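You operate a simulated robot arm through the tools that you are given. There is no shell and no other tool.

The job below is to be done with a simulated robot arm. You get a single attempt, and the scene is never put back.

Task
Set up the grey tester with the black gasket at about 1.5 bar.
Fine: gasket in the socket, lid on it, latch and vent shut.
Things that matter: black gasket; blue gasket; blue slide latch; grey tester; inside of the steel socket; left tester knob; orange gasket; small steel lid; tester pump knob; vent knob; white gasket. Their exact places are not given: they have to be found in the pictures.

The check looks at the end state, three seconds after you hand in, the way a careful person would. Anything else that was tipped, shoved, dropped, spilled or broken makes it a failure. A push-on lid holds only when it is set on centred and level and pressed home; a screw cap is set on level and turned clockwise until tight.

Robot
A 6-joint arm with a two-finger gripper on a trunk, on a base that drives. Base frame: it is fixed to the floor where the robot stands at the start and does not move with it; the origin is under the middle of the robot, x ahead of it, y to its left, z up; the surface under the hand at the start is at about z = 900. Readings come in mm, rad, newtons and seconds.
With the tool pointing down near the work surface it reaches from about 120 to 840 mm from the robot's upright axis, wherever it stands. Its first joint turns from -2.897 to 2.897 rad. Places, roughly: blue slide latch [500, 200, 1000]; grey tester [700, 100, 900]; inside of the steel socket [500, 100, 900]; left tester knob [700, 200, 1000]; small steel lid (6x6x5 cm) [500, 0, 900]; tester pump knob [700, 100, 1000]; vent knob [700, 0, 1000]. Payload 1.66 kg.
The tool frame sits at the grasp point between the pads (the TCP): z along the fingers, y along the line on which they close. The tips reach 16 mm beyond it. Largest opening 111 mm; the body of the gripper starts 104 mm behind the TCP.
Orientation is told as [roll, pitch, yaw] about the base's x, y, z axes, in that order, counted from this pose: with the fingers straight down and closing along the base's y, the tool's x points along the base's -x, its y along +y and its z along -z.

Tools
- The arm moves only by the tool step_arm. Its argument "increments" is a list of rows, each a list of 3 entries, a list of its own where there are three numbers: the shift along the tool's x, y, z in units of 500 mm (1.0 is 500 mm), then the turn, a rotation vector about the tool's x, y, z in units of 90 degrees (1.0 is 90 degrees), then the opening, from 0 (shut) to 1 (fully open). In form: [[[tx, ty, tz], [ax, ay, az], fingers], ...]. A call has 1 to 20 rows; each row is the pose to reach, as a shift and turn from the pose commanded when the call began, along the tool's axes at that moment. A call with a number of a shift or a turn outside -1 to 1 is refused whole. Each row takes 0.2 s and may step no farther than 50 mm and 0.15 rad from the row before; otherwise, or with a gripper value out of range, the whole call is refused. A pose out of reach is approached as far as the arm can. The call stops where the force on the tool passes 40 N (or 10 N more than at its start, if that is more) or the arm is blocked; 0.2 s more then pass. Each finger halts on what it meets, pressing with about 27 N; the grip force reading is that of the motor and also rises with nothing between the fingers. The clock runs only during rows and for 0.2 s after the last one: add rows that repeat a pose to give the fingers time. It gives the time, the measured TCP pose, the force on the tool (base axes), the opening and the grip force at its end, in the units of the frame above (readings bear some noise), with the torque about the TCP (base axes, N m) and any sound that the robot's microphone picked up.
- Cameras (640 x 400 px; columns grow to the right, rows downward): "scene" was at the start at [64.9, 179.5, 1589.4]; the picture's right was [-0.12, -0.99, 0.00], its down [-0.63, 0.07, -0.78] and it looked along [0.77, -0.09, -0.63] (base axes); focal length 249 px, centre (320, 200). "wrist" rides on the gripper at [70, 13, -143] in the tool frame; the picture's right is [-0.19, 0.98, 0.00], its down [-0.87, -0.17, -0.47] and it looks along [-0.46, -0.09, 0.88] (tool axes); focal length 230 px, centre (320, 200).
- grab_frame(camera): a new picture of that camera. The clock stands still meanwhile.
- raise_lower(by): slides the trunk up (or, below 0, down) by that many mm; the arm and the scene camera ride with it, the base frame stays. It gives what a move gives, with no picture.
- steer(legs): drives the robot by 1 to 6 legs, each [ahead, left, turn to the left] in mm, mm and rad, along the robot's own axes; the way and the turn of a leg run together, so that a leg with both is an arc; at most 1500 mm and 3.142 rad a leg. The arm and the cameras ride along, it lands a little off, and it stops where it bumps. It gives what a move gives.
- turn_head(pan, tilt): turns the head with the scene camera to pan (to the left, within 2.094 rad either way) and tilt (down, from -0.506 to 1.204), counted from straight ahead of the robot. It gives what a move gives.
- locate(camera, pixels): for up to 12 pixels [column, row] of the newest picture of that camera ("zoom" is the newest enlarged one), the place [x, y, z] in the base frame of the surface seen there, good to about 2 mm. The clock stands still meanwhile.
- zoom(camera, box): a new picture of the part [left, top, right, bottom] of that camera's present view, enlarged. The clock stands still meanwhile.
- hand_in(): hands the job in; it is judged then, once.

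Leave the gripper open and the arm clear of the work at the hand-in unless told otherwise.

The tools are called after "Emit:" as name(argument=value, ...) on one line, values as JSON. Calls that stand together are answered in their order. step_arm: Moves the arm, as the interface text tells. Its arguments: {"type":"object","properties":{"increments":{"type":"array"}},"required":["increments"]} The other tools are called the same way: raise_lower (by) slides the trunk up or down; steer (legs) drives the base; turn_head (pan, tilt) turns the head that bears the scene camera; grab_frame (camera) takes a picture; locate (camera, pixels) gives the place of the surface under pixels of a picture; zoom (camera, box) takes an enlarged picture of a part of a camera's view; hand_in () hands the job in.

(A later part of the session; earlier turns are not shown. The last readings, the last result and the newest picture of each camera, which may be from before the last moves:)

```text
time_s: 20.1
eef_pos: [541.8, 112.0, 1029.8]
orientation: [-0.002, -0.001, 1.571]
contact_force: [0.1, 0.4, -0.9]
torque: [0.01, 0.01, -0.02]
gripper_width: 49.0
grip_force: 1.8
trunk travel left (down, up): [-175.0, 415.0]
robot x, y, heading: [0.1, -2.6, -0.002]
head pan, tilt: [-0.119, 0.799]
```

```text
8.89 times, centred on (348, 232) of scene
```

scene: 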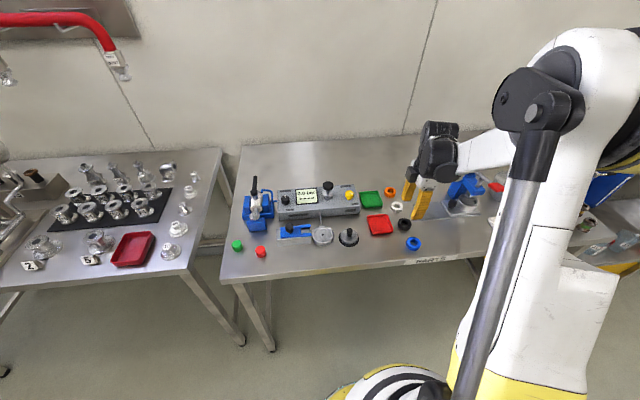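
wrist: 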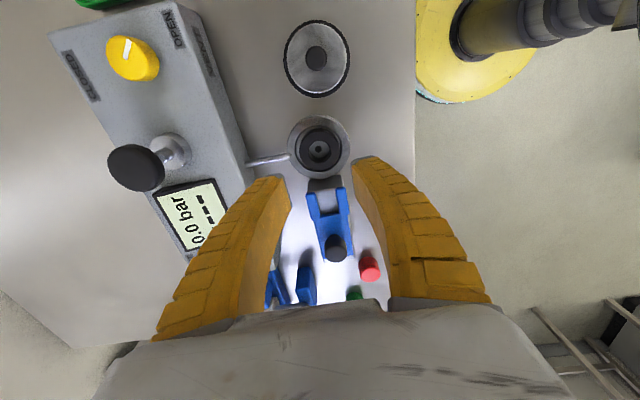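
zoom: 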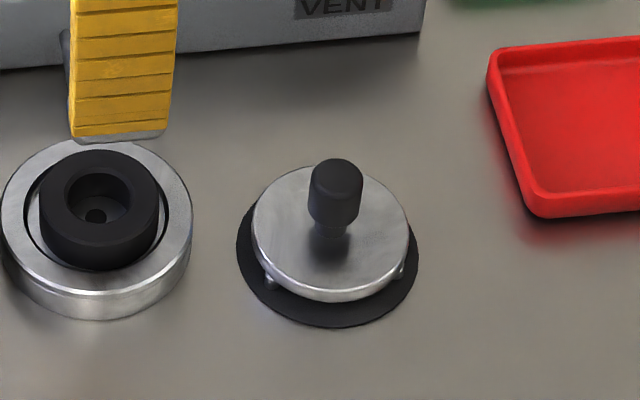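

Emit:
locate(camera="zoom", pixels=[[336, 175], [314, 185], [358, 185], [336, 162], [336, 210], [332, 232], [256, 225], [407, 228], [336, 292], [332, 252], [314, 215], [355, 215]])

Emit:
zoom(camera="wrist", box=[268, 12, 364, 108])

Emit:
locate(camera="zoom", pixels=[[321, 192], [282, 192], [360, 192], [321, 147], [321, 238], [204, 190], [441, 190], [322, 52], [322, 330]])

```text
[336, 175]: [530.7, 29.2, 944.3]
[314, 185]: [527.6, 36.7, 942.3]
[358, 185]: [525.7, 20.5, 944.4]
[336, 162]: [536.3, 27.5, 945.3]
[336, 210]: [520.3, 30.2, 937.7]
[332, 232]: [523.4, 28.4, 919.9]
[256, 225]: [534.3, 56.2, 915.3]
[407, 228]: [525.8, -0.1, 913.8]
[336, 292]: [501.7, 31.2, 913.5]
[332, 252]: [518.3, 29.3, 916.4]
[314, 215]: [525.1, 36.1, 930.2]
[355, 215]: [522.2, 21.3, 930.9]
```

```text
4.17 times, centred on (316, 60) of wrist
```

zoom: 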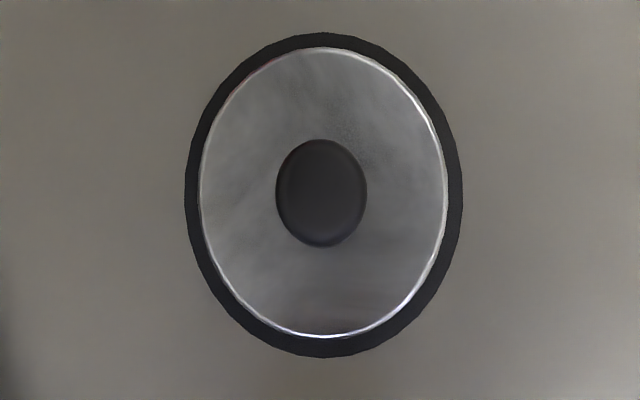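

```text
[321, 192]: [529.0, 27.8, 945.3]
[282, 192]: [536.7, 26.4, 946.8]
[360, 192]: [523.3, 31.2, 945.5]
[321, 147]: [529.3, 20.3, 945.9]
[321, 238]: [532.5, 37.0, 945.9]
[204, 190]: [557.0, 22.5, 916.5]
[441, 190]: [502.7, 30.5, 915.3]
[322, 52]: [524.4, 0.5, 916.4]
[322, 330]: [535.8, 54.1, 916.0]
```

Knob centre ≈ (530, 28.8), top z≈946; the grippable head is ~929–946. Move above it at z≈985 and check.

Emit:
step_arm(increments=[[[0.084, 0.013, 0], [0, 0, 0], 0.42], [[0.168, 0.026, 0], [0, 0, 0], 0.42], [[0.168, 0.026, 0.05], [0, 0, 0], 0.42], [[0.168, 0.026, 0.09], [0, 0, 0], 0.42], [[0.168, 0.026, 0.09], [0, 0, 0], 0.42]])

Emit:
grab_frame(camera="wrist")

Emit:
locate(camera="wrist", pixels=[[320, 172], [310, 172], [330, 172], [320, 160], [320, 185]])

```text
time_s: 21.3
eef_pos: [530.9, 29.4, 986.0]
orientation: [-0.001, -0.001, 1.57]
contact_force: [0.7, -0.9, 0.7]
torque: [-0.01, 0.01, -0.01]
gripper_width: 48.7
grip_force: 1.4
trunk travel left (down, up): [-175.0, 415.0]
robot x, y, heading: [-1.7, 4.5, 0.002]
head pan, tilt: [-0.119, 0.799]
```

```text
taken
```

wrist: 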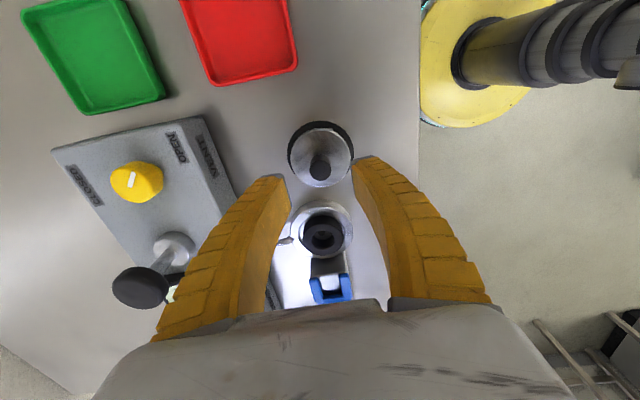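

```text
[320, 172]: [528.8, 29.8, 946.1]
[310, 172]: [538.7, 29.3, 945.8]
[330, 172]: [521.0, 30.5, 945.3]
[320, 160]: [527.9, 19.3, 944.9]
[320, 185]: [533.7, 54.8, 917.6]
```

Aligned. Descend to TCP z≈939 (tips ~6 mm above the disc) and close on the knob.

Emit:
step_arm(increments=[[[0, 0, 0.03], [0, 0, 0], 0.42], [[0, 0, 0.06], [0, 0, 0], 0.42], [[0, 0, 0.092], [0, 0, 0], 0.42], [[0, 0, 0.092], [0, 0, 0], 0.32], [[0, 0, 0.092], [0, 0, 0], 0.24], [[0, 0, 0.092], [0, 0, 0], 0.18], [[0, 0, 0.092], [0, 0, 0], 0.12], [[0, 0, 0.092], [0, 0, 0], 0.0], [[0, 0, 0.092], [0, 0, 0], 0.0], [[0, 0, 0.092], [0, 0, 0], 0.0]])

Emit:
grab_frame(camera="wrist")

```text
time_s: 23.5
eef_pos: [529.5, 29.5, 937.7]
orientation: [-0.001, -0.001, 1.57]
contact_force: [0.4, -2.5, 4.2]
torque: [-0.17, 0.01, -0.02]
gripper_width: 13.0
grip_force: 27.1
trunk travel left (down, up): [-175.0, 415.0]
robot x, y, heading: [1.0, -1.1, -0.001]
head pan, tilt: [-0.119, 0.799]
```

```text
taken
```

wrist: 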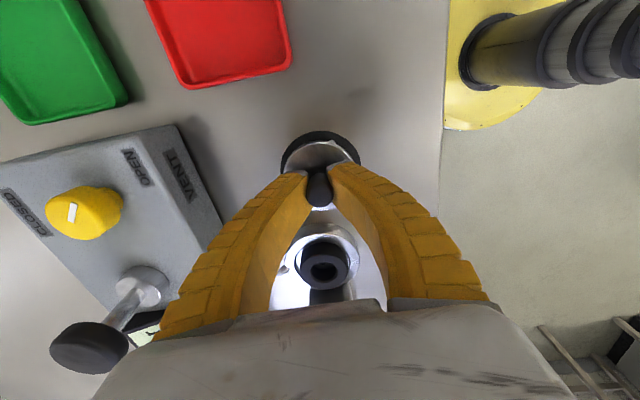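

Knob gripped (27 N). Lift slowly 15 mm and inspect level.

Emit:
step_arm(increments=[[[0, 0, -0.005], [0, 0, 0], 0], [[0, 0, -0.01], [0, 0, 0], 0], [[0, 0, -0.02], [0, 0, 0], 0], [[0, 0, -0.03], [0, 0, 0], 0]])

Emit:
zoom(camera="wrist", box=[256, 110, 384, 230])

Emit:
zoom(camera="scene", box=[300, 180, 396, 255])

```text
time_s: 24.5
eef_pos: [531.2, 29.2, 953.7]
orientation: [-0.001, 0.0, 1.571]
contact_force: [0.6, 0.4, -1.5]
torque: [0.03, -0.02, -0.01]
gripper_width: 11.7
grip_force: 27.3
trunk travel left (down, up): [-175.0, 415.0]
robot x, y, heading: [-3.4, -3.0, -0.006]
head pan, tilt: [-0.119, 0.799]
```

```text
3.33 times, centred on (320, 170) of wrist
```

zoom: 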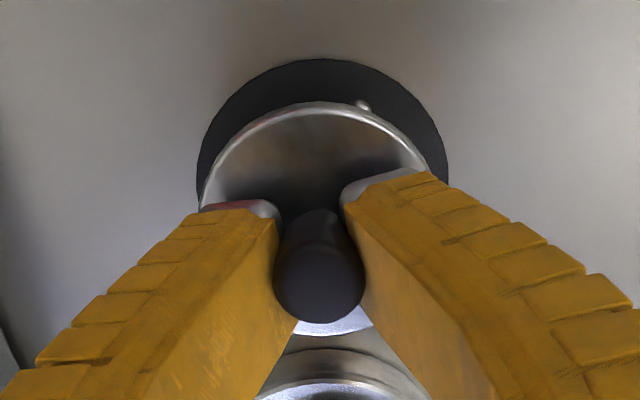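

```text
5.33 times, centred on (348, 218) of scene
```

zoom: 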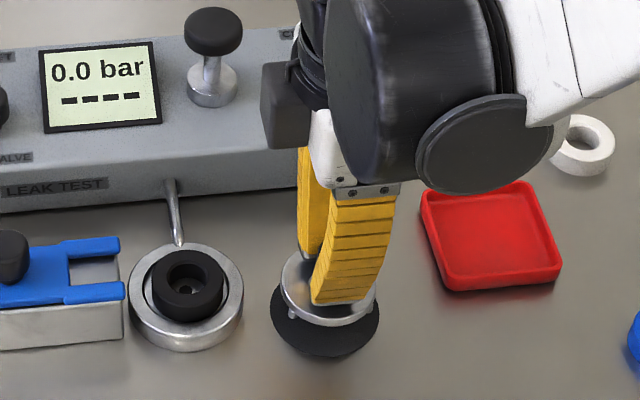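

The lid is lifted. I'll check its level and offset by locating points on the disc.

Emit:
zoom(camera="wrist", box=[256, 110, 384, 230])

Emit:
locate(camera="zoom", pixels=[[300, 114], [360, 130], [235, 165], [400, 155], [260, 185], [320, 326], [350, 320], [320, 150], [320, 290], [345, 270], [362, 105], [318, 80]])

Emit:
zoom(camera="scene", box=[330, 215, 370, 250])

Emit:
locate(camera="zoom", pixels=[[200, 190], [240, 235], [300, 265], [345, 278], [420, 250], [490, 200], [215, 255], [240, 260], [478, 235]])

```text
3.33 times, centred on (320, 170) of wrist
```

zoom: 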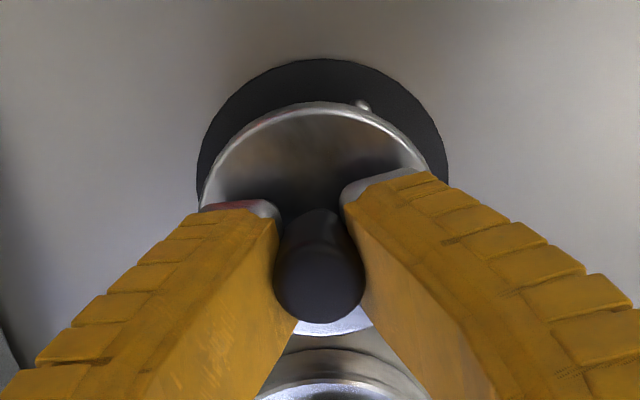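

```text
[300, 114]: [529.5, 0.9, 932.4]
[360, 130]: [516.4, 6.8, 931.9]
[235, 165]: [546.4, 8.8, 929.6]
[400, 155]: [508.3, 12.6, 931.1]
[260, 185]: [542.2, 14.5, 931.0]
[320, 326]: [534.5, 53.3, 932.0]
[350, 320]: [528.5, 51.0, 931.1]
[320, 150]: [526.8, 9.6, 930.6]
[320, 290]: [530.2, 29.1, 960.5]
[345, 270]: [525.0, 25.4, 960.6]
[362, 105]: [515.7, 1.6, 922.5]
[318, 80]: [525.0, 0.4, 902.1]
```

```text
11.43 times, centred on (350, 232) of scene
```

zoom: 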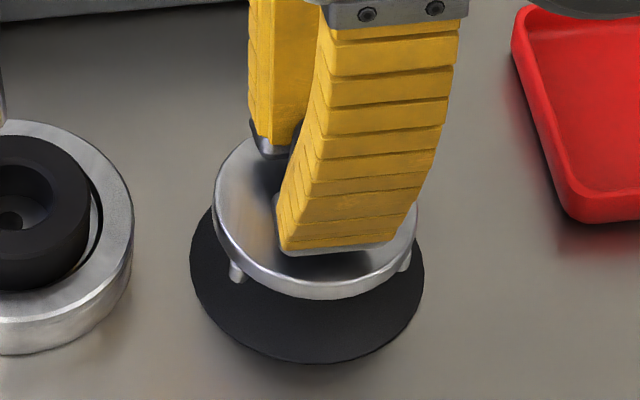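

```text
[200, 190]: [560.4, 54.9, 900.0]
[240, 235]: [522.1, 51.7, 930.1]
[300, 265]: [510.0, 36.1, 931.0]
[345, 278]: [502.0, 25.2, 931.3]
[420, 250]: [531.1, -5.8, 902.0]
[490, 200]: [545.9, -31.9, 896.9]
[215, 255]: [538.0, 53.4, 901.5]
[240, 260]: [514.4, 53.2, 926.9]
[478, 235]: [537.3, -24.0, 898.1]
```

The lid hangs level (disc z≈931 all round); it has three short pegs beneath its edge. Carry it over the socket centre (543, 112.8), stopping ~10 mm above the gasket.

Emit:
step_arm(increments=[[[0, 0, -0.05], [0, 0, 0], 0], [[0, 0, -0.093], [0, 0, 0], 0], [[-0.056, -0.009, -0.093], [0, 0, 0], 0], [[-0.113, -0.018, -0.093], [0, 0, 0], 0], [[-0.169, -0.026, -0.093], [0, 0, 0], 0], [[-0.169, -0.026, -0.06], [0, 0, 0], 0], [[-0.169, -0.026, -0.03], [0, 0, 0], 0], [[-0.169, -0.026, -0.03], [0, 0, 0], 0]])

Emit:
zoom(camera="wrist", box=[256, 110, 384, 230])

Emit:
locate(camera="zoom", pixels=[[300, 114], [360, 130], [235, 165], [400, 155], [320, 326], [350, 320], [320, 290], [318, 98], [318, 104], [210, 190], [420, 165]])

Emit:
zoom(camera="scene", box=[290, 195, 366, 250])

```text
time_s: 26.3
eef_pos: [544.3, 112.4, 969.5]
orientation: [-0.001, 0.0, 1.571]
contact_force: [0.6, -0.3, -1.1]
torque: [0.0, 0.01, 0.0]
gripper_width: 11.3
grip_force: 26.8
trunk travel left (down, up): [-175.0, 415.0]
robot x, y, heading: [-1.3, -1.6, -0.001]
head pan, tilt: [-0.119, 0.799]
```

```text
3.33 times, centred on (320, 170) of wrist
```

zoom: 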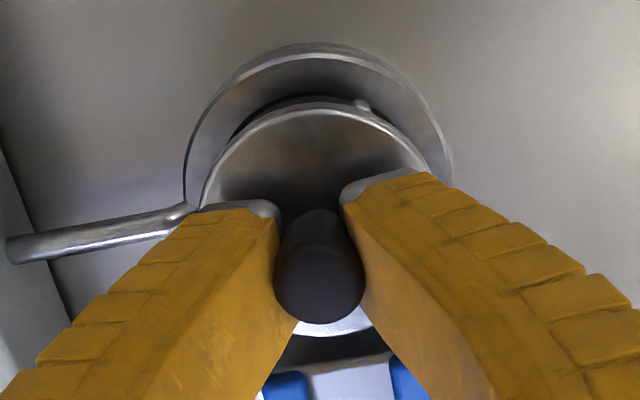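

```text
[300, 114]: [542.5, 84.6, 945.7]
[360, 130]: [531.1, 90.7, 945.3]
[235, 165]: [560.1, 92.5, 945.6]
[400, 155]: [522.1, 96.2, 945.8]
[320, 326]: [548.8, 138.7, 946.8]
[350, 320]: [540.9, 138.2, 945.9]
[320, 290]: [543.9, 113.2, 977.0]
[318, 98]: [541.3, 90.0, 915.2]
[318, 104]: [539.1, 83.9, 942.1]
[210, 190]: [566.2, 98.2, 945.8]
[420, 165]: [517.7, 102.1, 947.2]
```

```text
7.27 times, centred on (328, 222) of scene
```

zoom: 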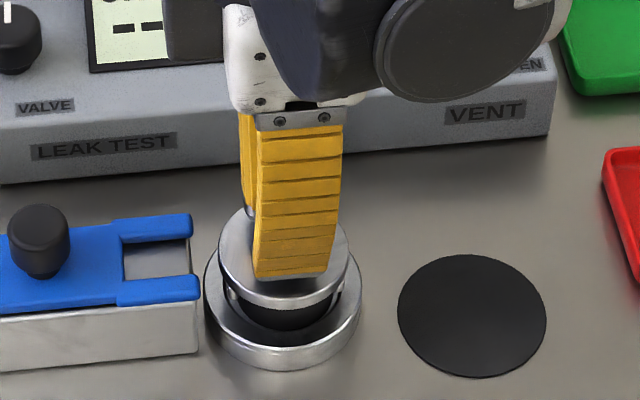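

Lid is centred over the gasket (≈(543, 113)), level. Lower slowly until contact, watching the force.

Emit:
step_arm(increments=[[[0, 0, 0.008], [0, 0, 0], 0], [[0, 0, 0.014], [0, 0, 0], 0], [[0, 0, 0.018], [0, 0, 0], 0], [[0, 0, 0.021], [0, 0, 0], 0], [[0, 0, 0.021], [0, 0, 0], 0]])

Emit:
zoom(camera="scene", box=[290, 195, 366, 250])

```text
time_s: 27.5
eef_pos: [542.8, 113.4, 959.1]
orientation: [0.0, -0.001, 1.571]
contact_force: [4.1, 1.8, 16.2]
torque: [-0.18, -0.03, 0.02]
gripper_width: 12.9
grip_force: 26.9
trunk travel left (down, up): [-175.0, 415.0]
robot x, y, heading: [-1.9, 0.3, 0.002]
head pan, tilt: [-0.119, 0.799]
```

```text
7.27 times, centred on (328, 222) of scene
```

zoom: 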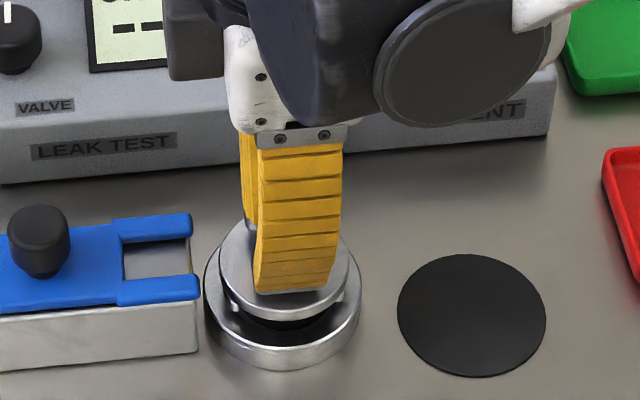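

Contact at 16 N. Press on in small steps, up to the force limit.

Emit:
step_arm(increments=[[[0, 0, 0.002], [0, 0, 0], 0], [[0, 0, 0.004], [0, 0, 0], 0], [[0, 0, 0.006], [0, 0, 0], 0], [[0, 0, 0.008], [0, 0, 0], 0]])

Emit:
zoom(camera="wrist", box=[256, 110, 384, 230])

Emit:
locate(camera="zoom", pixels=[[300, 114], [360, 130], [235, 165], [400, 155], [320, 326], [350, 320], [320, 290]])

```text
time_s: 28.5
eef_pos: [542.6, 112.8, 955.3]
orientation: [-0.002, 0.0, 1.572]
contact_force: [5.8, 3.2, 20.8]
torque: [0.0, -0.02, -0.01]
gripper_width: 15.1
grip_force: 26.4
trunk travel left (down, up): [-175.0, 415.0]
robot x, y, heading: [-0.2, 3.3, -0.001]
head pan, tilt: [-0.119, 0.799]
```

```text
3.33 times, centred on (320, 170) of wrist
```

zoom: 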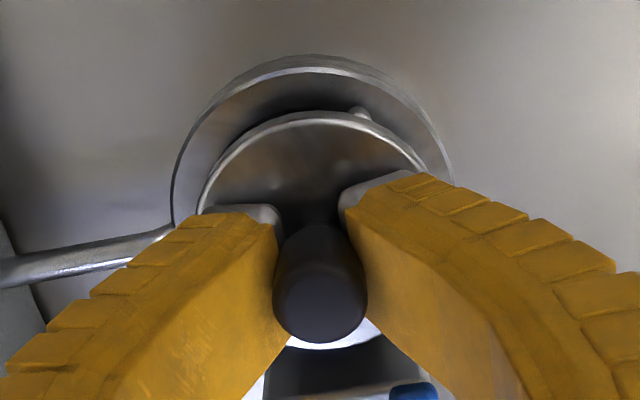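

```text
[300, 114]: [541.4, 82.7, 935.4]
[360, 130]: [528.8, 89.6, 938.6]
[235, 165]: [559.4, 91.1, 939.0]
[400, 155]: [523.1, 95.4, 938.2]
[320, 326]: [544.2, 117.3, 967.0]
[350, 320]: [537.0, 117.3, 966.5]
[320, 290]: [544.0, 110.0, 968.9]
```

The fingers slid down the knob a little. I'll check the disc level from the scene camera too.

Emit:
zoom(camera="scene", box=[305, 210, 353, 250])

Emit:
locate(camera="zoom", pixels=[[170, 180], [190, 230], [230, 260], [300, 285], [370, 262], [410, 220], [420, 190], [300, 310], [300, 340], [180, 250], [412, 252]])

```text
10.00 times, centred on (329, 230) of scene
```

zoom: 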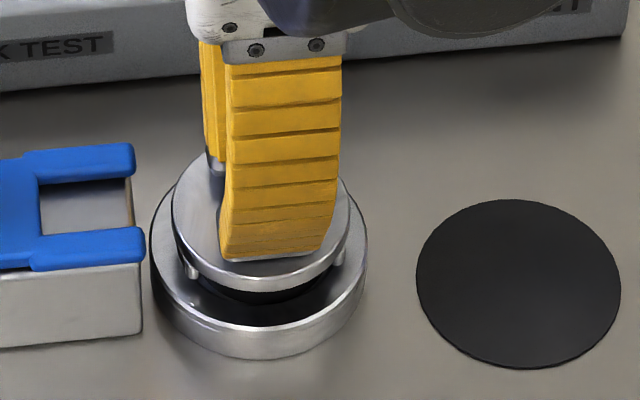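

```text
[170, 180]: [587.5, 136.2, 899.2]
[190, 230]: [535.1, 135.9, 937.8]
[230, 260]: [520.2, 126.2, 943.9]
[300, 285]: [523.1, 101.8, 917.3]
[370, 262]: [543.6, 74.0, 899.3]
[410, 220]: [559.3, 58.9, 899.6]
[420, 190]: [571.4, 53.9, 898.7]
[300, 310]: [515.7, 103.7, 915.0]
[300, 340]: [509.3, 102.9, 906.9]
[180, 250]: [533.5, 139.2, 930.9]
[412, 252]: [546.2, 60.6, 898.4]
```

Emit:
locate(camera="zoom", pixels=[[185, 200], [195, 170], [200, 235], [215, 255], [260, 272], [290, 268], [320, 255], [342, 225], [345, 205], [190, 265], [262, 285], [210, 220]])

```text
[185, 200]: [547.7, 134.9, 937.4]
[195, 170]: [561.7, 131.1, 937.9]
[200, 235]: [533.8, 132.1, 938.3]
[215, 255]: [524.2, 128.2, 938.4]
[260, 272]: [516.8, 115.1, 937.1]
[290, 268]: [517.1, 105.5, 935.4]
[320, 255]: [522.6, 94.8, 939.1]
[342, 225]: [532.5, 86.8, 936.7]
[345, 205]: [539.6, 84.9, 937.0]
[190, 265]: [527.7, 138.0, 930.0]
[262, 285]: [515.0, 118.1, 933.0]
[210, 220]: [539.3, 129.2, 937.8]
```

Disc top is level at ≈938, centred. Release the knob and raise the gripper.

Emit:
step_arm(increments=[[[0, 0, 0], [0, 0, 0], 0.15], [[0, 0, 0], [0, 0, 0], 0.22], [[0, 0, 0], [0, 0, 0], 0.32], [[0, 0, 0], [0, 0, 0], 0.32], [[0, 0, -0.02], [0, 0, 0], 0.32], [[0, 0, -0.06], [0, 0, 0], 0.32], [[0, 0, -0.12], [0, 0, 0], 0.32], [[0, 0, -0.12], [0, 0, 0], 0.32]])

Emit:
zoom(camera="scene", box=[290, 195, 366, 250])

Emit:
zoom(camera="wrist", box=[256, 90, 384, 210])

```text
time_s: 30.3
eef_pos: [544.4, 112.9, 1015.7]
orientation: [0.0, 0.002, 1.57]
contact_force: [0.3, -0.3, -0.3]
torque: [0.01, 0.0, 0.02]
gripper_width: 38.2
grip_force: 2.0
trunk travel left (down, up): [-175.0, 415.0]
robot x, y, heading: [-0.1, -0.2, -0.001]
head pan, tilt: [-0.119, 0.799]
```

```text
7.27 times, centred on (328, 222) of scene
```

zoom: 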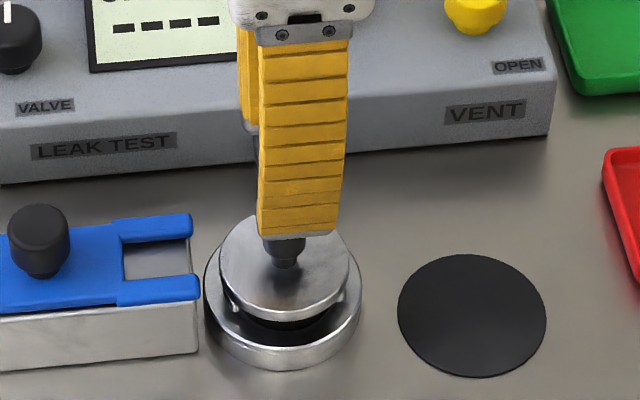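

```text
3.33 times, centred on (320, 150) of wrist
```

zoom: 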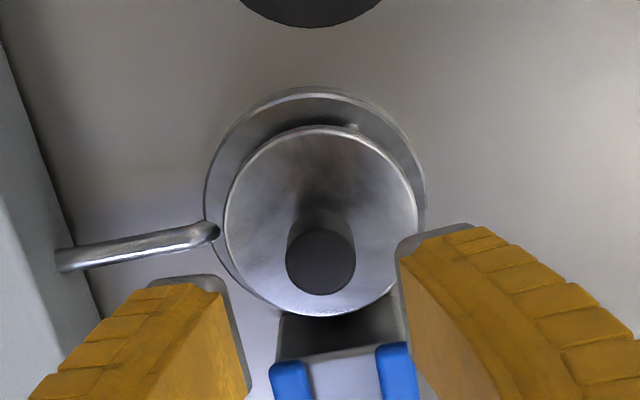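

Emit:
locate(camera="zoom", pixels=[[320, 130], [322, 312], [228, 222], [414, 222], [320, 262], [290, 265], [352, 265], [320, 235], [320, 290], [250, 160], [390, 160], [390, 290]])

```text
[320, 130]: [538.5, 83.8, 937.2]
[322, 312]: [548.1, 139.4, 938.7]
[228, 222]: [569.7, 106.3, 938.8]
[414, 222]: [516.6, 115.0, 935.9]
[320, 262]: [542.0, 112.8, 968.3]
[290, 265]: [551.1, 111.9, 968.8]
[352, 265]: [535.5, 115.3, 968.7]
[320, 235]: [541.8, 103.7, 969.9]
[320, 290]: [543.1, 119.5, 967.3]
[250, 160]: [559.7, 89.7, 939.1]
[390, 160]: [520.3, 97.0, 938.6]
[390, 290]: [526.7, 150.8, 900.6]
```

Lid rests centred (543, 112) and level. Now close the fingers and press on the knob top (z≈968.5) to seat it.

Emit:
step_arm(increments=[[[0, 0, 0], [0, 0, 0], 0.1], [[0, 0, 0], [0, 0, 0], 0.0], [[0, 0, 0], [0, 0, 0], 0.0], [[0, 0, 0.03], [0, 0, 0], 0.0], [[0, 0, 0.05], [0, 0, 0], 0], [[0, 0, 0.056], [0, 0, 0], 0], [[0, 0, 0.06], [0, 0, 0], 0], [[0, 0, 0.063], [0, 0, 0], 0], [[0, 0, 0.066], [0, 0, 0], 0], [[0, 0, 0.069], [0, 0, 0], 0], [[0, 0, 0.072], [0, 0, 0], 0]])

Emit:
zoom(camera="scene", box=[290, 195, 366, 250])

```text
time_s: 32.7
eef_pos: [542.6, 112.6, 978.4]
orientation: [0.0, 0.001, 1.57]
contact_force: [1.6, 0.4, 13.5]
torque: [0.0, -0.03, 0.0]
gripper_width: 6.2
grip_force: 26.9
trunk travel left (down, up): [-175.0, 415.0]
robot x, y, heading: [-2.3, -1.0, 0.002]
head pan, tilt: [-0.119, 0.799]
```

```text
7.27 times, centred on (328, 222) of scene
```

zoom: 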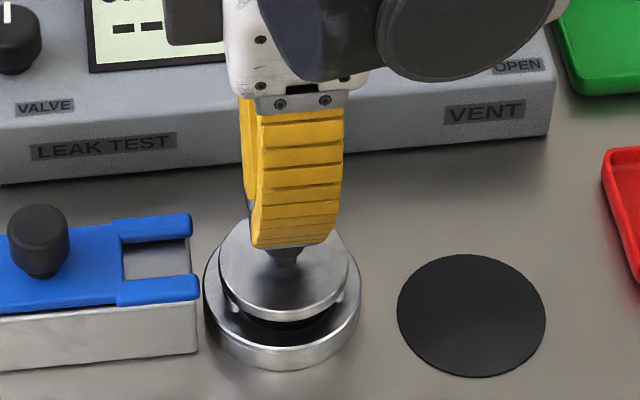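

The closed fingers split around the knob, so the press was ~13 N only; the lid stays level. Open, rise, and check the lid again.

Emit:
step_arm(increments=[[[0, 0, 0], [0, 0, 0], 0.15], [[0, 0, 0], [0, 0, 0], 0.3], [[0, 0, 0], [0, 0, 0], 0.3], [[0, 0, -0.04], [0, 0, 0], 0.3], [[0, 0, -0.1], [0, 0, 0], 0.3], [[0, 0, -0.16], [0, 0, 0], 0.3]])

Emit:
grab_frame(camera="wrist")

Emit:
locate(camera="wrist", pixels=[[319, 130], [319, 115], [319, 165], [298, 135], [340, 135], [333, 235], [325, 235], [341, 235], [333, 227], [333, 243]])

```text
time_s: 34.1
eef_pos: [543.2, 113.0, 1058.0]
orientation: [0.001, 0.001, 1.571]
contact_force: [-0.4, 0.4, -0.2]
torque: [0.01, -0.01, -0.01]
gripper_width: 35.8
grip_force: 1.9
trunk travel left (down, up): [-175.0, 415.0]
robot x, y, heading: [-1.6, 0.2, -0.004]
head pan, tilt: [-0.119, 0.799]
```

```text
taken
```

wrist: 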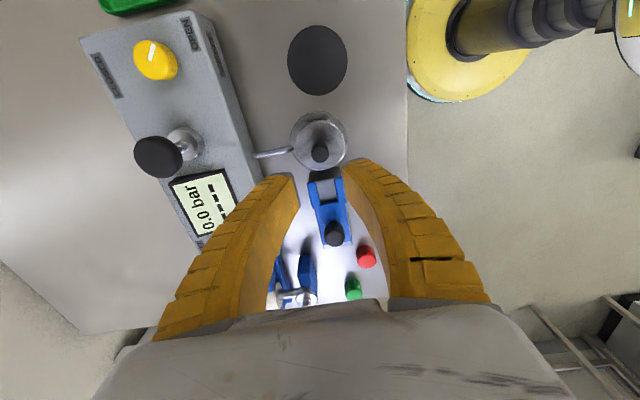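

```text
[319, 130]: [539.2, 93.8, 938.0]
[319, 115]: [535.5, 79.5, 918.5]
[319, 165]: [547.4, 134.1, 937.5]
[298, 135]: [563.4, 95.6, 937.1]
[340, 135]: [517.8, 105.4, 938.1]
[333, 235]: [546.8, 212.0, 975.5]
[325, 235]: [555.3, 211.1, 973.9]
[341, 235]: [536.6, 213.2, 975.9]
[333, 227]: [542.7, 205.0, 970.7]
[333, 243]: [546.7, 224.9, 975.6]
```

The lid is fine: disc at z≈938. Before sliding the latch I want the fork's underside height; zoom in the scene on the fork.

Emit:
zoom(camera="scene", box=[280, 220, 340, 250])

```text
10.67 times, centred on (310, 235) of scene
```

zoom: 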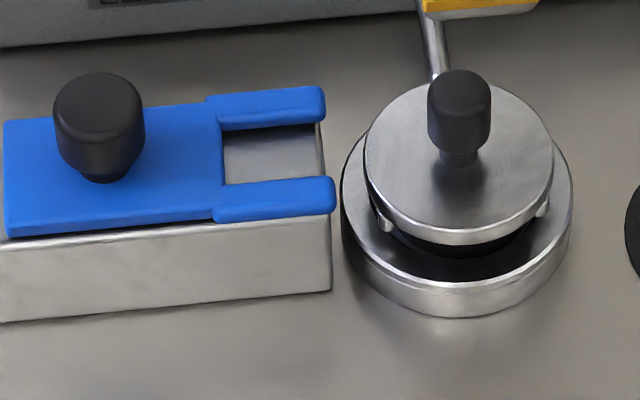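

Emit:
locate(camera="zoom", pixels=[[320, 190], [320, 208], [325, 217], [290, 212], [290, 230], [250, 215], [310, 100], [270, 155], [110, 170], [150, 180], [100, 90], [325, 235]])

Emit:
locate(camera="zoom", pixels=[[70, 110], [130, 110], [100, 130], [80, 165], [10, 180], [215, 130], [215, 210], [380, 170], [540, 170], [460, 230], [460, 85], [460, 150]])

```text
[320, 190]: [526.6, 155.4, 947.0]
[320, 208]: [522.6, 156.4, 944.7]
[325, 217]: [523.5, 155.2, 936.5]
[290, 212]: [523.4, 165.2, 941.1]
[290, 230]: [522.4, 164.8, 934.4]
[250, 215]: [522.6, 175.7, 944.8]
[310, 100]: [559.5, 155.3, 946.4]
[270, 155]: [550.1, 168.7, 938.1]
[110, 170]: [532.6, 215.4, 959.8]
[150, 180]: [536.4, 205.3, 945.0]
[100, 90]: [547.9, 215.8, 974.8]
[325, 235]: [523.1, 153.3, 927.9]
```

```text
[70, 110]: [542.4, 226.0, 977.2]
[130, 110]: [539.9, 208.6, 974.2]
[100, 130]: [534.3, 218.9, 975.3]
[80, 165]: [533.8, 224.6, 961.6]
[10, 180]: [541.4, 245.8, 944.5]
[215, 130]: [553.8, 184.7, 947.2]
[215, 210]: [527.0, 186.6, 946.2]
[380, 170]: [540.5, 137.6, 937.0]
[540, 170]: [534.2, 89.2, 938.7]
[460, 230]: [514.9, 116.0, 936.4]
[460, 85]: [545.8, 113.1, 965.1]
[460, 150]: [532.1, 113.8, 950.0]
```

Prongs' underside ≈939, just above the disc at 938, so the fork should slide over it. Latch knob is at ≈(545, 215.5), top 976. Move above it.

Emit:
step_arm(increments=[[[-0.07, -0.002, 0], [0, 0, 0], 0.4], [[-0.14, -0.004, 0], [0, 0, 0], 0.4], [[-0.205, -0.004, 0], [0, 0, 0], 0.4], [[-0.205, -0.004, 0.06], [0, 0, 0], 0.4], [[-0.205, -0.004, 0.09], [0, 0, 0], 0.4], [[-0.205, -0.004, 0.09], [0, 0, 0], 0.4]])

Emit:
grab_frame(camera="wrist")

Emit:
locate(camera="wrist", pixels=[[320, 165], [312, 165], [328, 165], [320, 156], [320, 175]])

```text
time_s: 35.5
eef_pos: [545.7, 214.4, 1011.6]
orientation: [0.001, 0.001, 1.57]
contact_force: [0.1, -0.2, 0.3]
torque: [0.0, -0.01, -0.02]
gripper_width: 46.7
grip_force: 1.9
trunk travel left (down, up): [-175.0, 415.0]
robot x, y, heading: [-0.5, 1.9, -0.001]
head pan, tilt: [-0.119, 0.799]
```

```text
taken
```

wrist: 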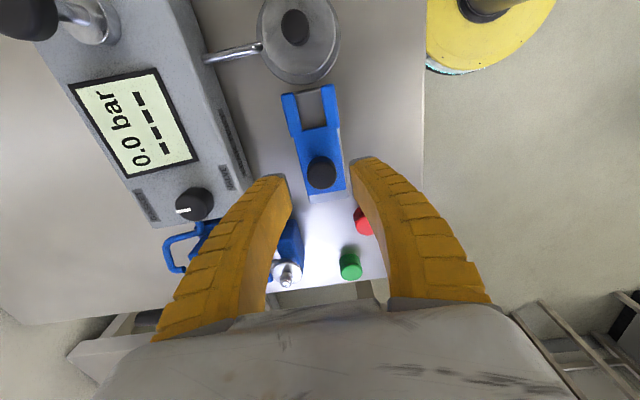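

```text
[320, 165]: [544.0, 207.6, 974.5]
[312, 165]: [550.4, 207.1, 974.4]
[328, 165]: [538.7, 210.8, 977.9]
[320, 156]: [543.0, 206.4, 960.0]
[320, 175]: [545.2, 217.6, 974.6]
```

Aligned over the latch knob. Descend 42 mm and close on it.

Emit:
step_arm(increments=[[[0, 0, 0.04], [0, 0, 0], 0.4], [[0, 0, 0.07], [0, 0, 0], 0.4], [[0, 0, 0.084], [0, 0, 0], 0.4], [[0, 0, 0.084], [0, 0, 0], 0.3], [[0, 0, 0.084], [0, 0, 0], 0.22], [[0, 0, 0.084], [0, 0, 0], 0.15], [[0, 0, 0.084], [0, 0, 0], 0.05], [[0, 0, 0.084], [0, 0, 0], 0.05]])

Emit:
grab_frame(camera="wrist")

```text
time_s: 37.3
eef_pos: [545.4, 214.7, 971.0]
orientation: [0.0, -0.001, 1.571]
contact_force: [-3.9, 0.7, -0.6]
torque: [0.71, 0.02, 0.0]
gripper_width: 21.6
grip_force: 33.7
trunk travel left (down, up): [-175.0, 415.0]
robot x, y, heading: [-0.0, -0.4, 0.002]
head pan, tilt: [-0.119, 0.799]
```

```text
taken
```

wrist: 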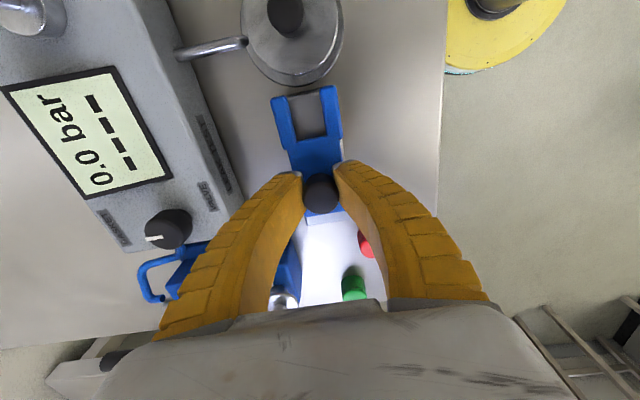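

Knob held. Slide the latch 20 mm towards the lid (−y) in small steps.

Emit:
step_arm(increments=[[[0.01, 0, 0], [0, 0, 0], 0.05], [[0.02, 0, 0], [0, 0, 0], 0.05], [[0.03, 0, 0], [0, 0, 0], 0.05], [[0.04, 0, 0], [0, 0, 0], 0.05]])

Emit:
grab_frame(camera="wrist")

Emit:
zoom(camera="scene", box=[280, 200, 350, 250])

```text
time_s: 38.3
eef_pos: [545.7, 194.3, 971.3]
orientation: [0.0, 0.001, 1.571]
contact_force: [-1.6, 1.4, 5.9]
torque: [0.39, 0.03, 0.04]
gripper_width: 20.9
grip_force: 33.1
trunk travel left (down, up): [-175.0, 415.0]
robot x, y, heading: [1.6, 1.1, -0.001]
head pan, tilt: [-0.119, 0.799]
```

```text
taken
```

wrist: 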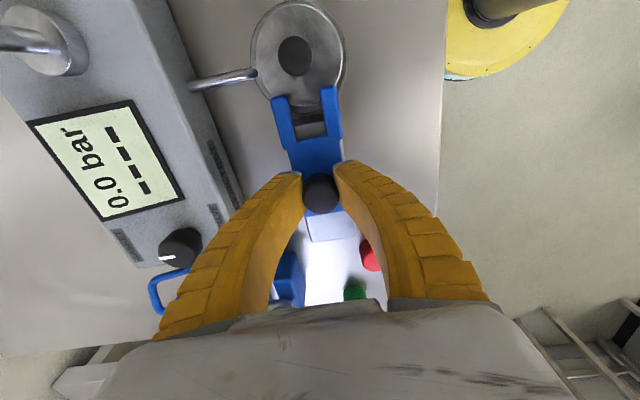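

```text
8.00 times, centred on (315, 225) of scene
```

zoom: 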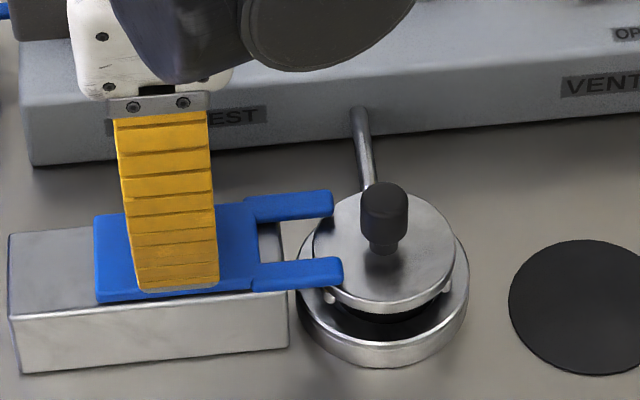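

The fork glides over the lid's disc with the lid unmoved. Slide another 20 mm.

Emit:
step_arm(increments=[[[0.01, 0, 0], [0, 0, 0], 0.05], [[0.02, 0, 0], [0, 0, 0], 0.05], [[0.03, 0, 0], [0, 0, 0], 0.05], [[0.04, 0, 0], [0, 0, 0], 0.05]])

Emit:
grab_frame(camera="wrist")

Emit:
zoom(camera="scene", box=[280, 200, 350, 250])

```text
time_s: 39.3
eef_pos: [545.5, 174.8, 971.0]
orientation: [0.001, 0.002, 1.569]
contact_force: [-3.9, 0.0, 2.7]
torque: [0.48, 0.03, 0.05]
gripper_width: 20.4
grip_force: 33.7
trunk travel left (down, up): [-175.0, 415.0]
robot x, y, heading: [1.1, -0.4, -0.002]
head pan, tilt: [-0.119, 0.799]
```

```text
taken
```

wrist: 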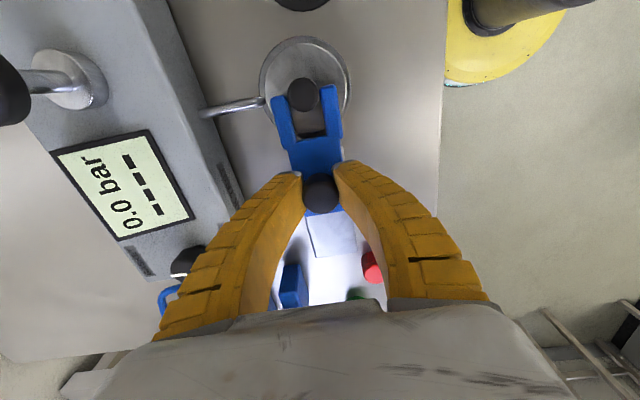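

```text
8.00 times, centred on (315, 225) of scene
```

zoom: 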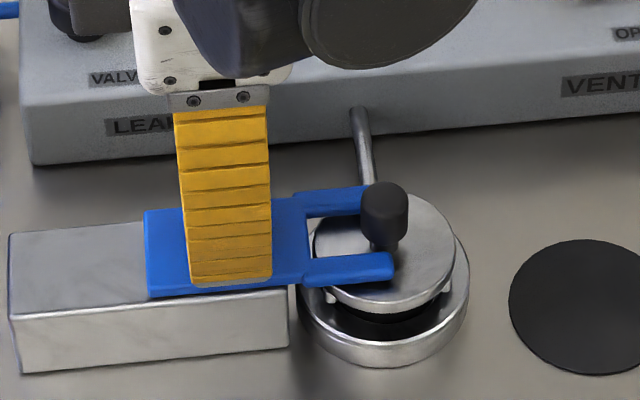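

The fork now straddles the knob; slide further in small steps to its stop.

Emit:
step_arm(increments=[[[0.008, 0, 0], [0, 0, 0], 0.05], [[0.016, 0, 0], [0, 0, 0], 0.05], [[0.022, 0, 0], [0, 0, 0], 0.05]])

Emit:
zoom(camera="scene", box=[280, 200, 350, 250])

```text
time_s: 40.1
eef_pos: [545.1, 169.3, 972.4]
orientation: [-0.001, -0.001, 1.574]
contact_force: [0.8, 31.2, 11.0]
torque: [0.33, 0.02, -0.03]
gripper_width: 20.2
grip_force: 34.0
trunk travel left (down, up): [-175.0, 415.0]
robot x, y, heading: [-1.3, 1.8, 0.002]
head pan, tilt: [-0.119, 0.799]
```

```text
8.00 times, centred on (315, 225) of scene
```

zoom: 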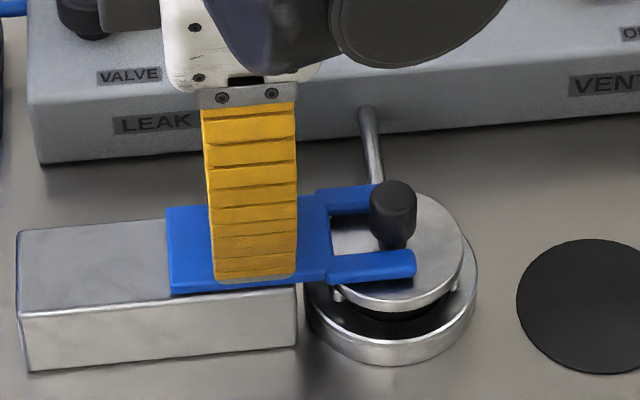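

Force rose to 31 N at y: the latch is at its stop (46 mm travel). Relax the command by 5 mm, then open and rise.

Emit:
step_arm(increments=[[[-0.005, 0, 0], [0, 0, 0], 0.05], [[-0.01, 0, 0], [0, 0, 0], 0.05]])

```text
time_s: 40.7
eef_pos: [544.5, 169.8, 972.3]
orientation: [0.001, 0.002, 1.57]
contact_force: [-0.6, 17.8, 7.7]
torque: [0.35, 0.02, 0.01]
gripper_width: 20.8
grip_force: 34.2
trunk travel left (down, up): [-175.0, 415.0]
robot x, y, heading: [0.9, -1.2, 0.001]
head pan, tilt: [-0.119, 0.799]
```

Pressure relieved in part (18 N). Open the fingers and rise.

Emit:
step_arm(increments=[[[0, 0, 0], [0, 0, 0], 0.2], [[0, 0, 0], [0, 0, 0], 0.3], [[0, 0, 0], [0, 0, 0], 0.4], [[0, 0, -0.03], [0, 0, 0], 0.4], [[0, 0, -0.1], [0, 0, 0], 0.4], [[0, 0, -0.18], [0, 0, 0], 0.4], [[0, 0, -0.18], [0, 0, 0], 0.4]])

Emit:
grab_frame(camera="wrist")

Emit:
grab_frame(camera="scene")

Emit:
zoom(camera="scene", box=[270, 180, 370, 250])

```text
time_s: 42.3
eef_pos: [547.3, 168.8, 1060.9]
orientation: [0.0, 0.0, 1.571]
contact_force: [0.6, -0.9, 0.0]
torque: [0.0, -0.01, 0.06]
gripper_width: 46.7
grip_force: 1.9
trunk travel left (down, up): [-175.0, 415.0]
robot x, y, heading: [1.2, 2.6, 0.003]
head pan, tilt: [-0.119, 0.799]
```

```text
taken
```

wrist: 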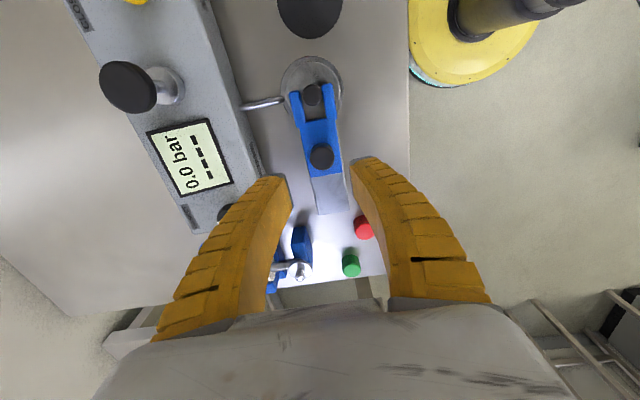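

```text
taken
```

scene: 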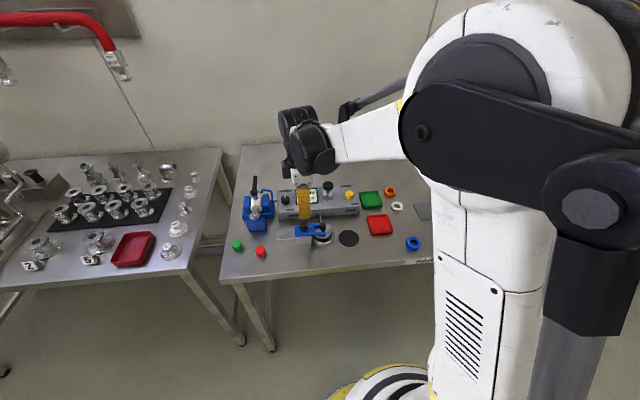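

```text
5.71 times, centred on (320, 215) of scene
```

zoom: 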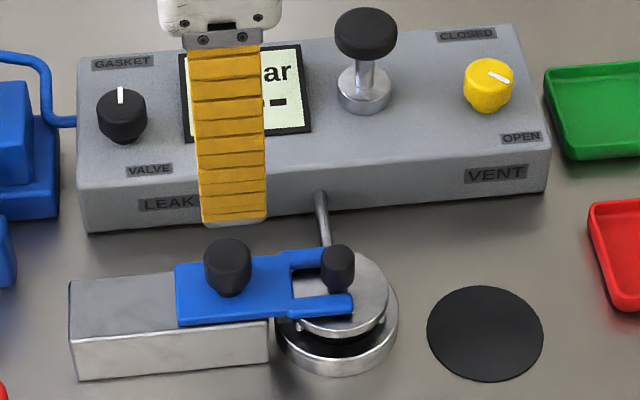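

Latch closed over the lid. Now check the knobs closely: vent and left knob.

Emit:
zoom(camera="scene", box=[336, 180, 372, 212])

Emit:
locate(camera="zoom", pixels=[[240, 90], [210, 90], [270, 90], [240, 75], [240, 110], [262, 100], [290, 110], [250, 160], [300, 240], [200, 160]])

Emit:
zoom(camera="scene", box=[276, 185, 312, 217])

```text
12.50 times, centred on (354, 196) of scene
```

zoom: 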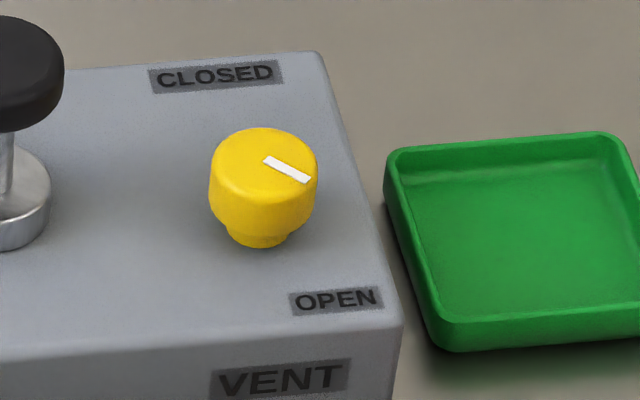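

```text
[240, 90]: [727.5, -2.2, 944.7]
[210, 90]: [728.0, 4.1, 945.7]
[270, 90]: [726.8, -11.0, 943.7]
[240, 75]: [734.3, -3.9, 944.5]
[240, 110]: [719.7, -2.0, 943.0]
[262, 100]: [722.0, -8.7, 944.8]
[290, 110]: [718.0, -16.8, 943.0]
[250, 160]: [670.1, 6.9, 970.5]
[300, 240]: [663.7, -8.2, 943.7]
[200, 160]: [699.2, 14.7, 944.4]
```

```text
12.50 times, centred on (294, 201) of scene
```

zoom: 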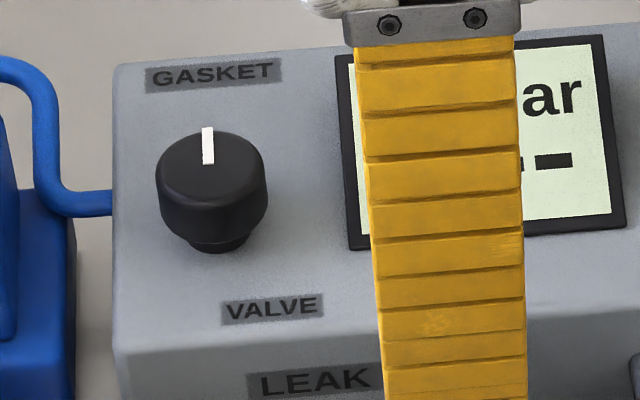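

The left knob points to GASKET. The vent tick points towards OPEN (front right), so it must be turned to CLOSED (pointing back). Locate the tick ends and knob centre.

Emit:
zoom(camera="scene", box=[336, 180, 372, 212])

Emit:
locate(camera="zoom", pixels=[[269, 160], [288, 170], [306, 180], [264, 132], [264, 186], [214, 160], [314, 160], [337, 300], [215, 76], [258, 235], [0, 60], [20, 200]])

```text
12.50 times, centred on (354, 196) of scene
```

zoom: 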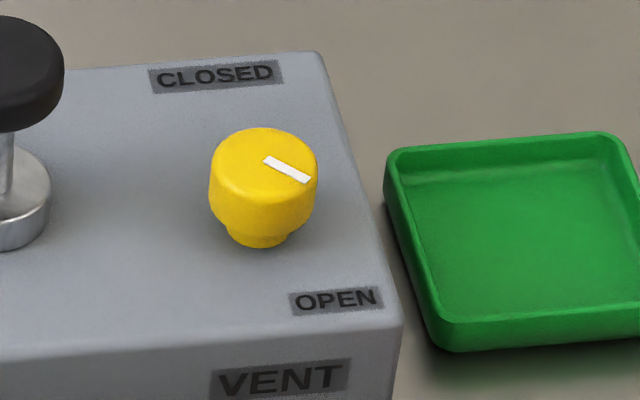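

```text
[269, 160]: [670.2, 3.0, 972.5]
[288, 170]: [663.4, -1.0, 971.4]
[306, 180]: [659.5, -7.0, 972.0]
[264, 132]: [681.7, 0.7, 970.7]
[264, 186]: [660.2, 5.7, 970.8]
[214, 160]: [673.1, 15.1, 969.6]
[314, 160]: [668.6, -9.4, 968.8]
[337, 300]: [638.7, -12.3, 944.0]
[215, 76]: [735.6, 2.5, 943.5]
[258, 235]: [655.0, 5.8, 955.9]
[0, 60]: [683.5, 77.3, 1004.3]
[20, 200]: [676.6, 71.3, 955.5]
```

Vent knob at ≈(671, 3), top 971, ⌀25; its tick must turn about 135° counter-clockwise (seen from above) to CLOSED. I'll move above it while turning the hand back, in two calls.

Emit:
step_arm(increments=[[[0.033, -0.025, 0], [0, 0, 0.09], 0.45], [[0.066, -0.05, 0], [0, 0, 0.18], 0.45], [[0.1, -0.075, 0], [0, 0, 0.27], 0.45], [[0.133, -0.1, 0], [0, 0, 0.36], 0.45], [[0.166, -0.125, 0], [0, 0, 0.45], 0.45], [[0.2, -0.15, 0], [0, 0, 0.54], 0.45], [[0.233, -0.175, 0], [0, 0, 0.63], 0.45], [[0.266, -0.2, 0], [0, 0, 0.72], 0.45], [[0.3, -0.225, 0], [0, 0, 0.81], 0.45], [[0.332, -0.25, 0], [0, 0, 0.9], 0.45], [[0.332, -0.25, 0], [0, 0, 0.9], 0.45]])

Emit:
step_arm(increments=[[[0, 0, 0], [0, 0, 0.094], 0.45], [[0, 0, 0], [0, 0, 0.188], 0.45], [[0, 0, 0], [0, 0, 0.282], 0.45], [[0, 0, 0], [0, 0, 0.376], 0.45], [[0, 0, 0], [0, 0, 0.47], 0.45], [[0, 0, 0], [0, 0, 0.564], 0.45], [[0, 0, 0], [0, 0, 0.658], 0.45], [[0, 0, 0], [0, 0, 0.752], 0.45], [[0, 0, 0], [0, 0, 0.846], 0.45], [[0, 0, 0], [0, 0, 0.846], 0.45]])

Emit:
grab_frame(camera="wrist")

Emit:
grab_frame(camera="scene")

```text
time_s: 44.7
eef_pos: [670.6, 3.3, 1060.5]
orientation: [0.001, 0.001, 0.155]
contact_force: [0.2, 0.1, 0.6]
torque: [-0.01, -0.02, 0.02]
gripper_width: 52.2
grip_force: 1.9
trunk travel left (down, up): [-175.0, 415.0]
robot x, y, heading: [1.4, -4.0, 0.001]
head pan, tilt: [-0.119, 0.799]
```

```text
time_s: 46.9
eef_pos: [671.5, 3.6, 1061.3]
orientation: [0.0, 0.001, -1.173]
contact_force: [0.4, 0.5, 0.4]
torque: [0.0, 0.01, -0.02]
gripper_width: 52.3
grip_force: 1.8
trunk travel left (down, up): [-175.0, 415.0]
robot x, y, heading: [2.1, 1.0, -0.001]
head pan, tilt: [-0.119, 0.799]
```

```text
taken
```

wrist: 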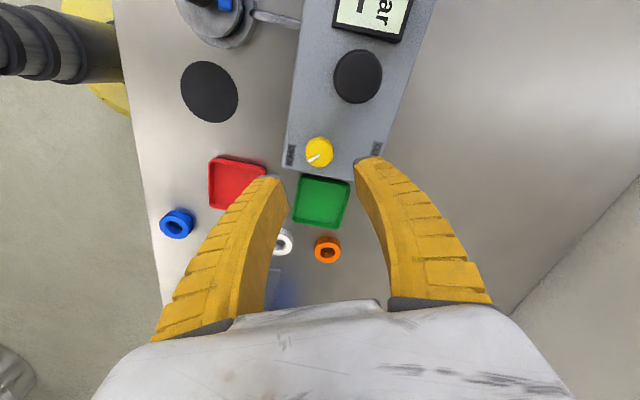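

```text
taken
```

scene: 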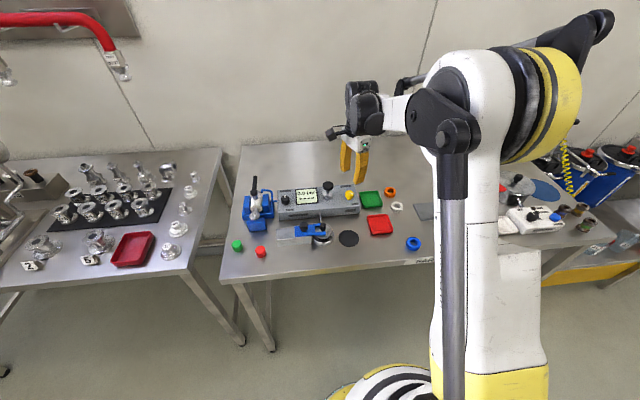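

In place above the vent knob (column 320, row 152). Locate knob centre and labels.

Emit:
zoom(camera="wrist", box=[270, 110, 400, 190])

Emit:
locate(camera="zoom", pixels=[[240, 200], [180, 200], [300, 200], [245, 145], [245, 255], [195, 245], [235, 210], [525, 195], [100, 220], [440, 20], [380, 20], [500, 20]])

```text
4.92 times, centred on (335, 150) of wrist
```

zoom: 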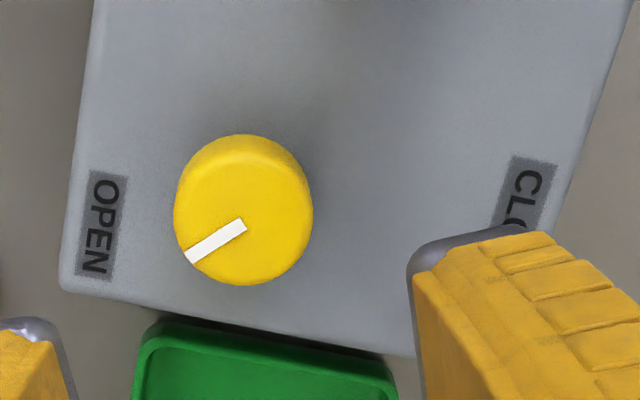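

```text
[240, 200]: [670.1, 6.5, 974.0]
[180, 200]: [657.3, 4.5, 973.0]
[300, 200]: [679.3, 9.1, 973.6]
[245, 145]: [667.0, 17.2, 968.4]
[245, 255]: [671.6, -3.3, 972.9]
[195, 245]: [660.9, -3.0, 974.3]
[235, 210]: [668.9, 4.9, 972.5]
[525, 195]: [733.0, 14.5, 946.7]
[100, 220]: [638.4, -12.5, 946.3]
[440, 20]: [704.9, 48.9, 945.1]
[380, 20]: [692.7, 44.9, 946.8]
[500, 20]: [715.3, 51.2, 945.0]
```

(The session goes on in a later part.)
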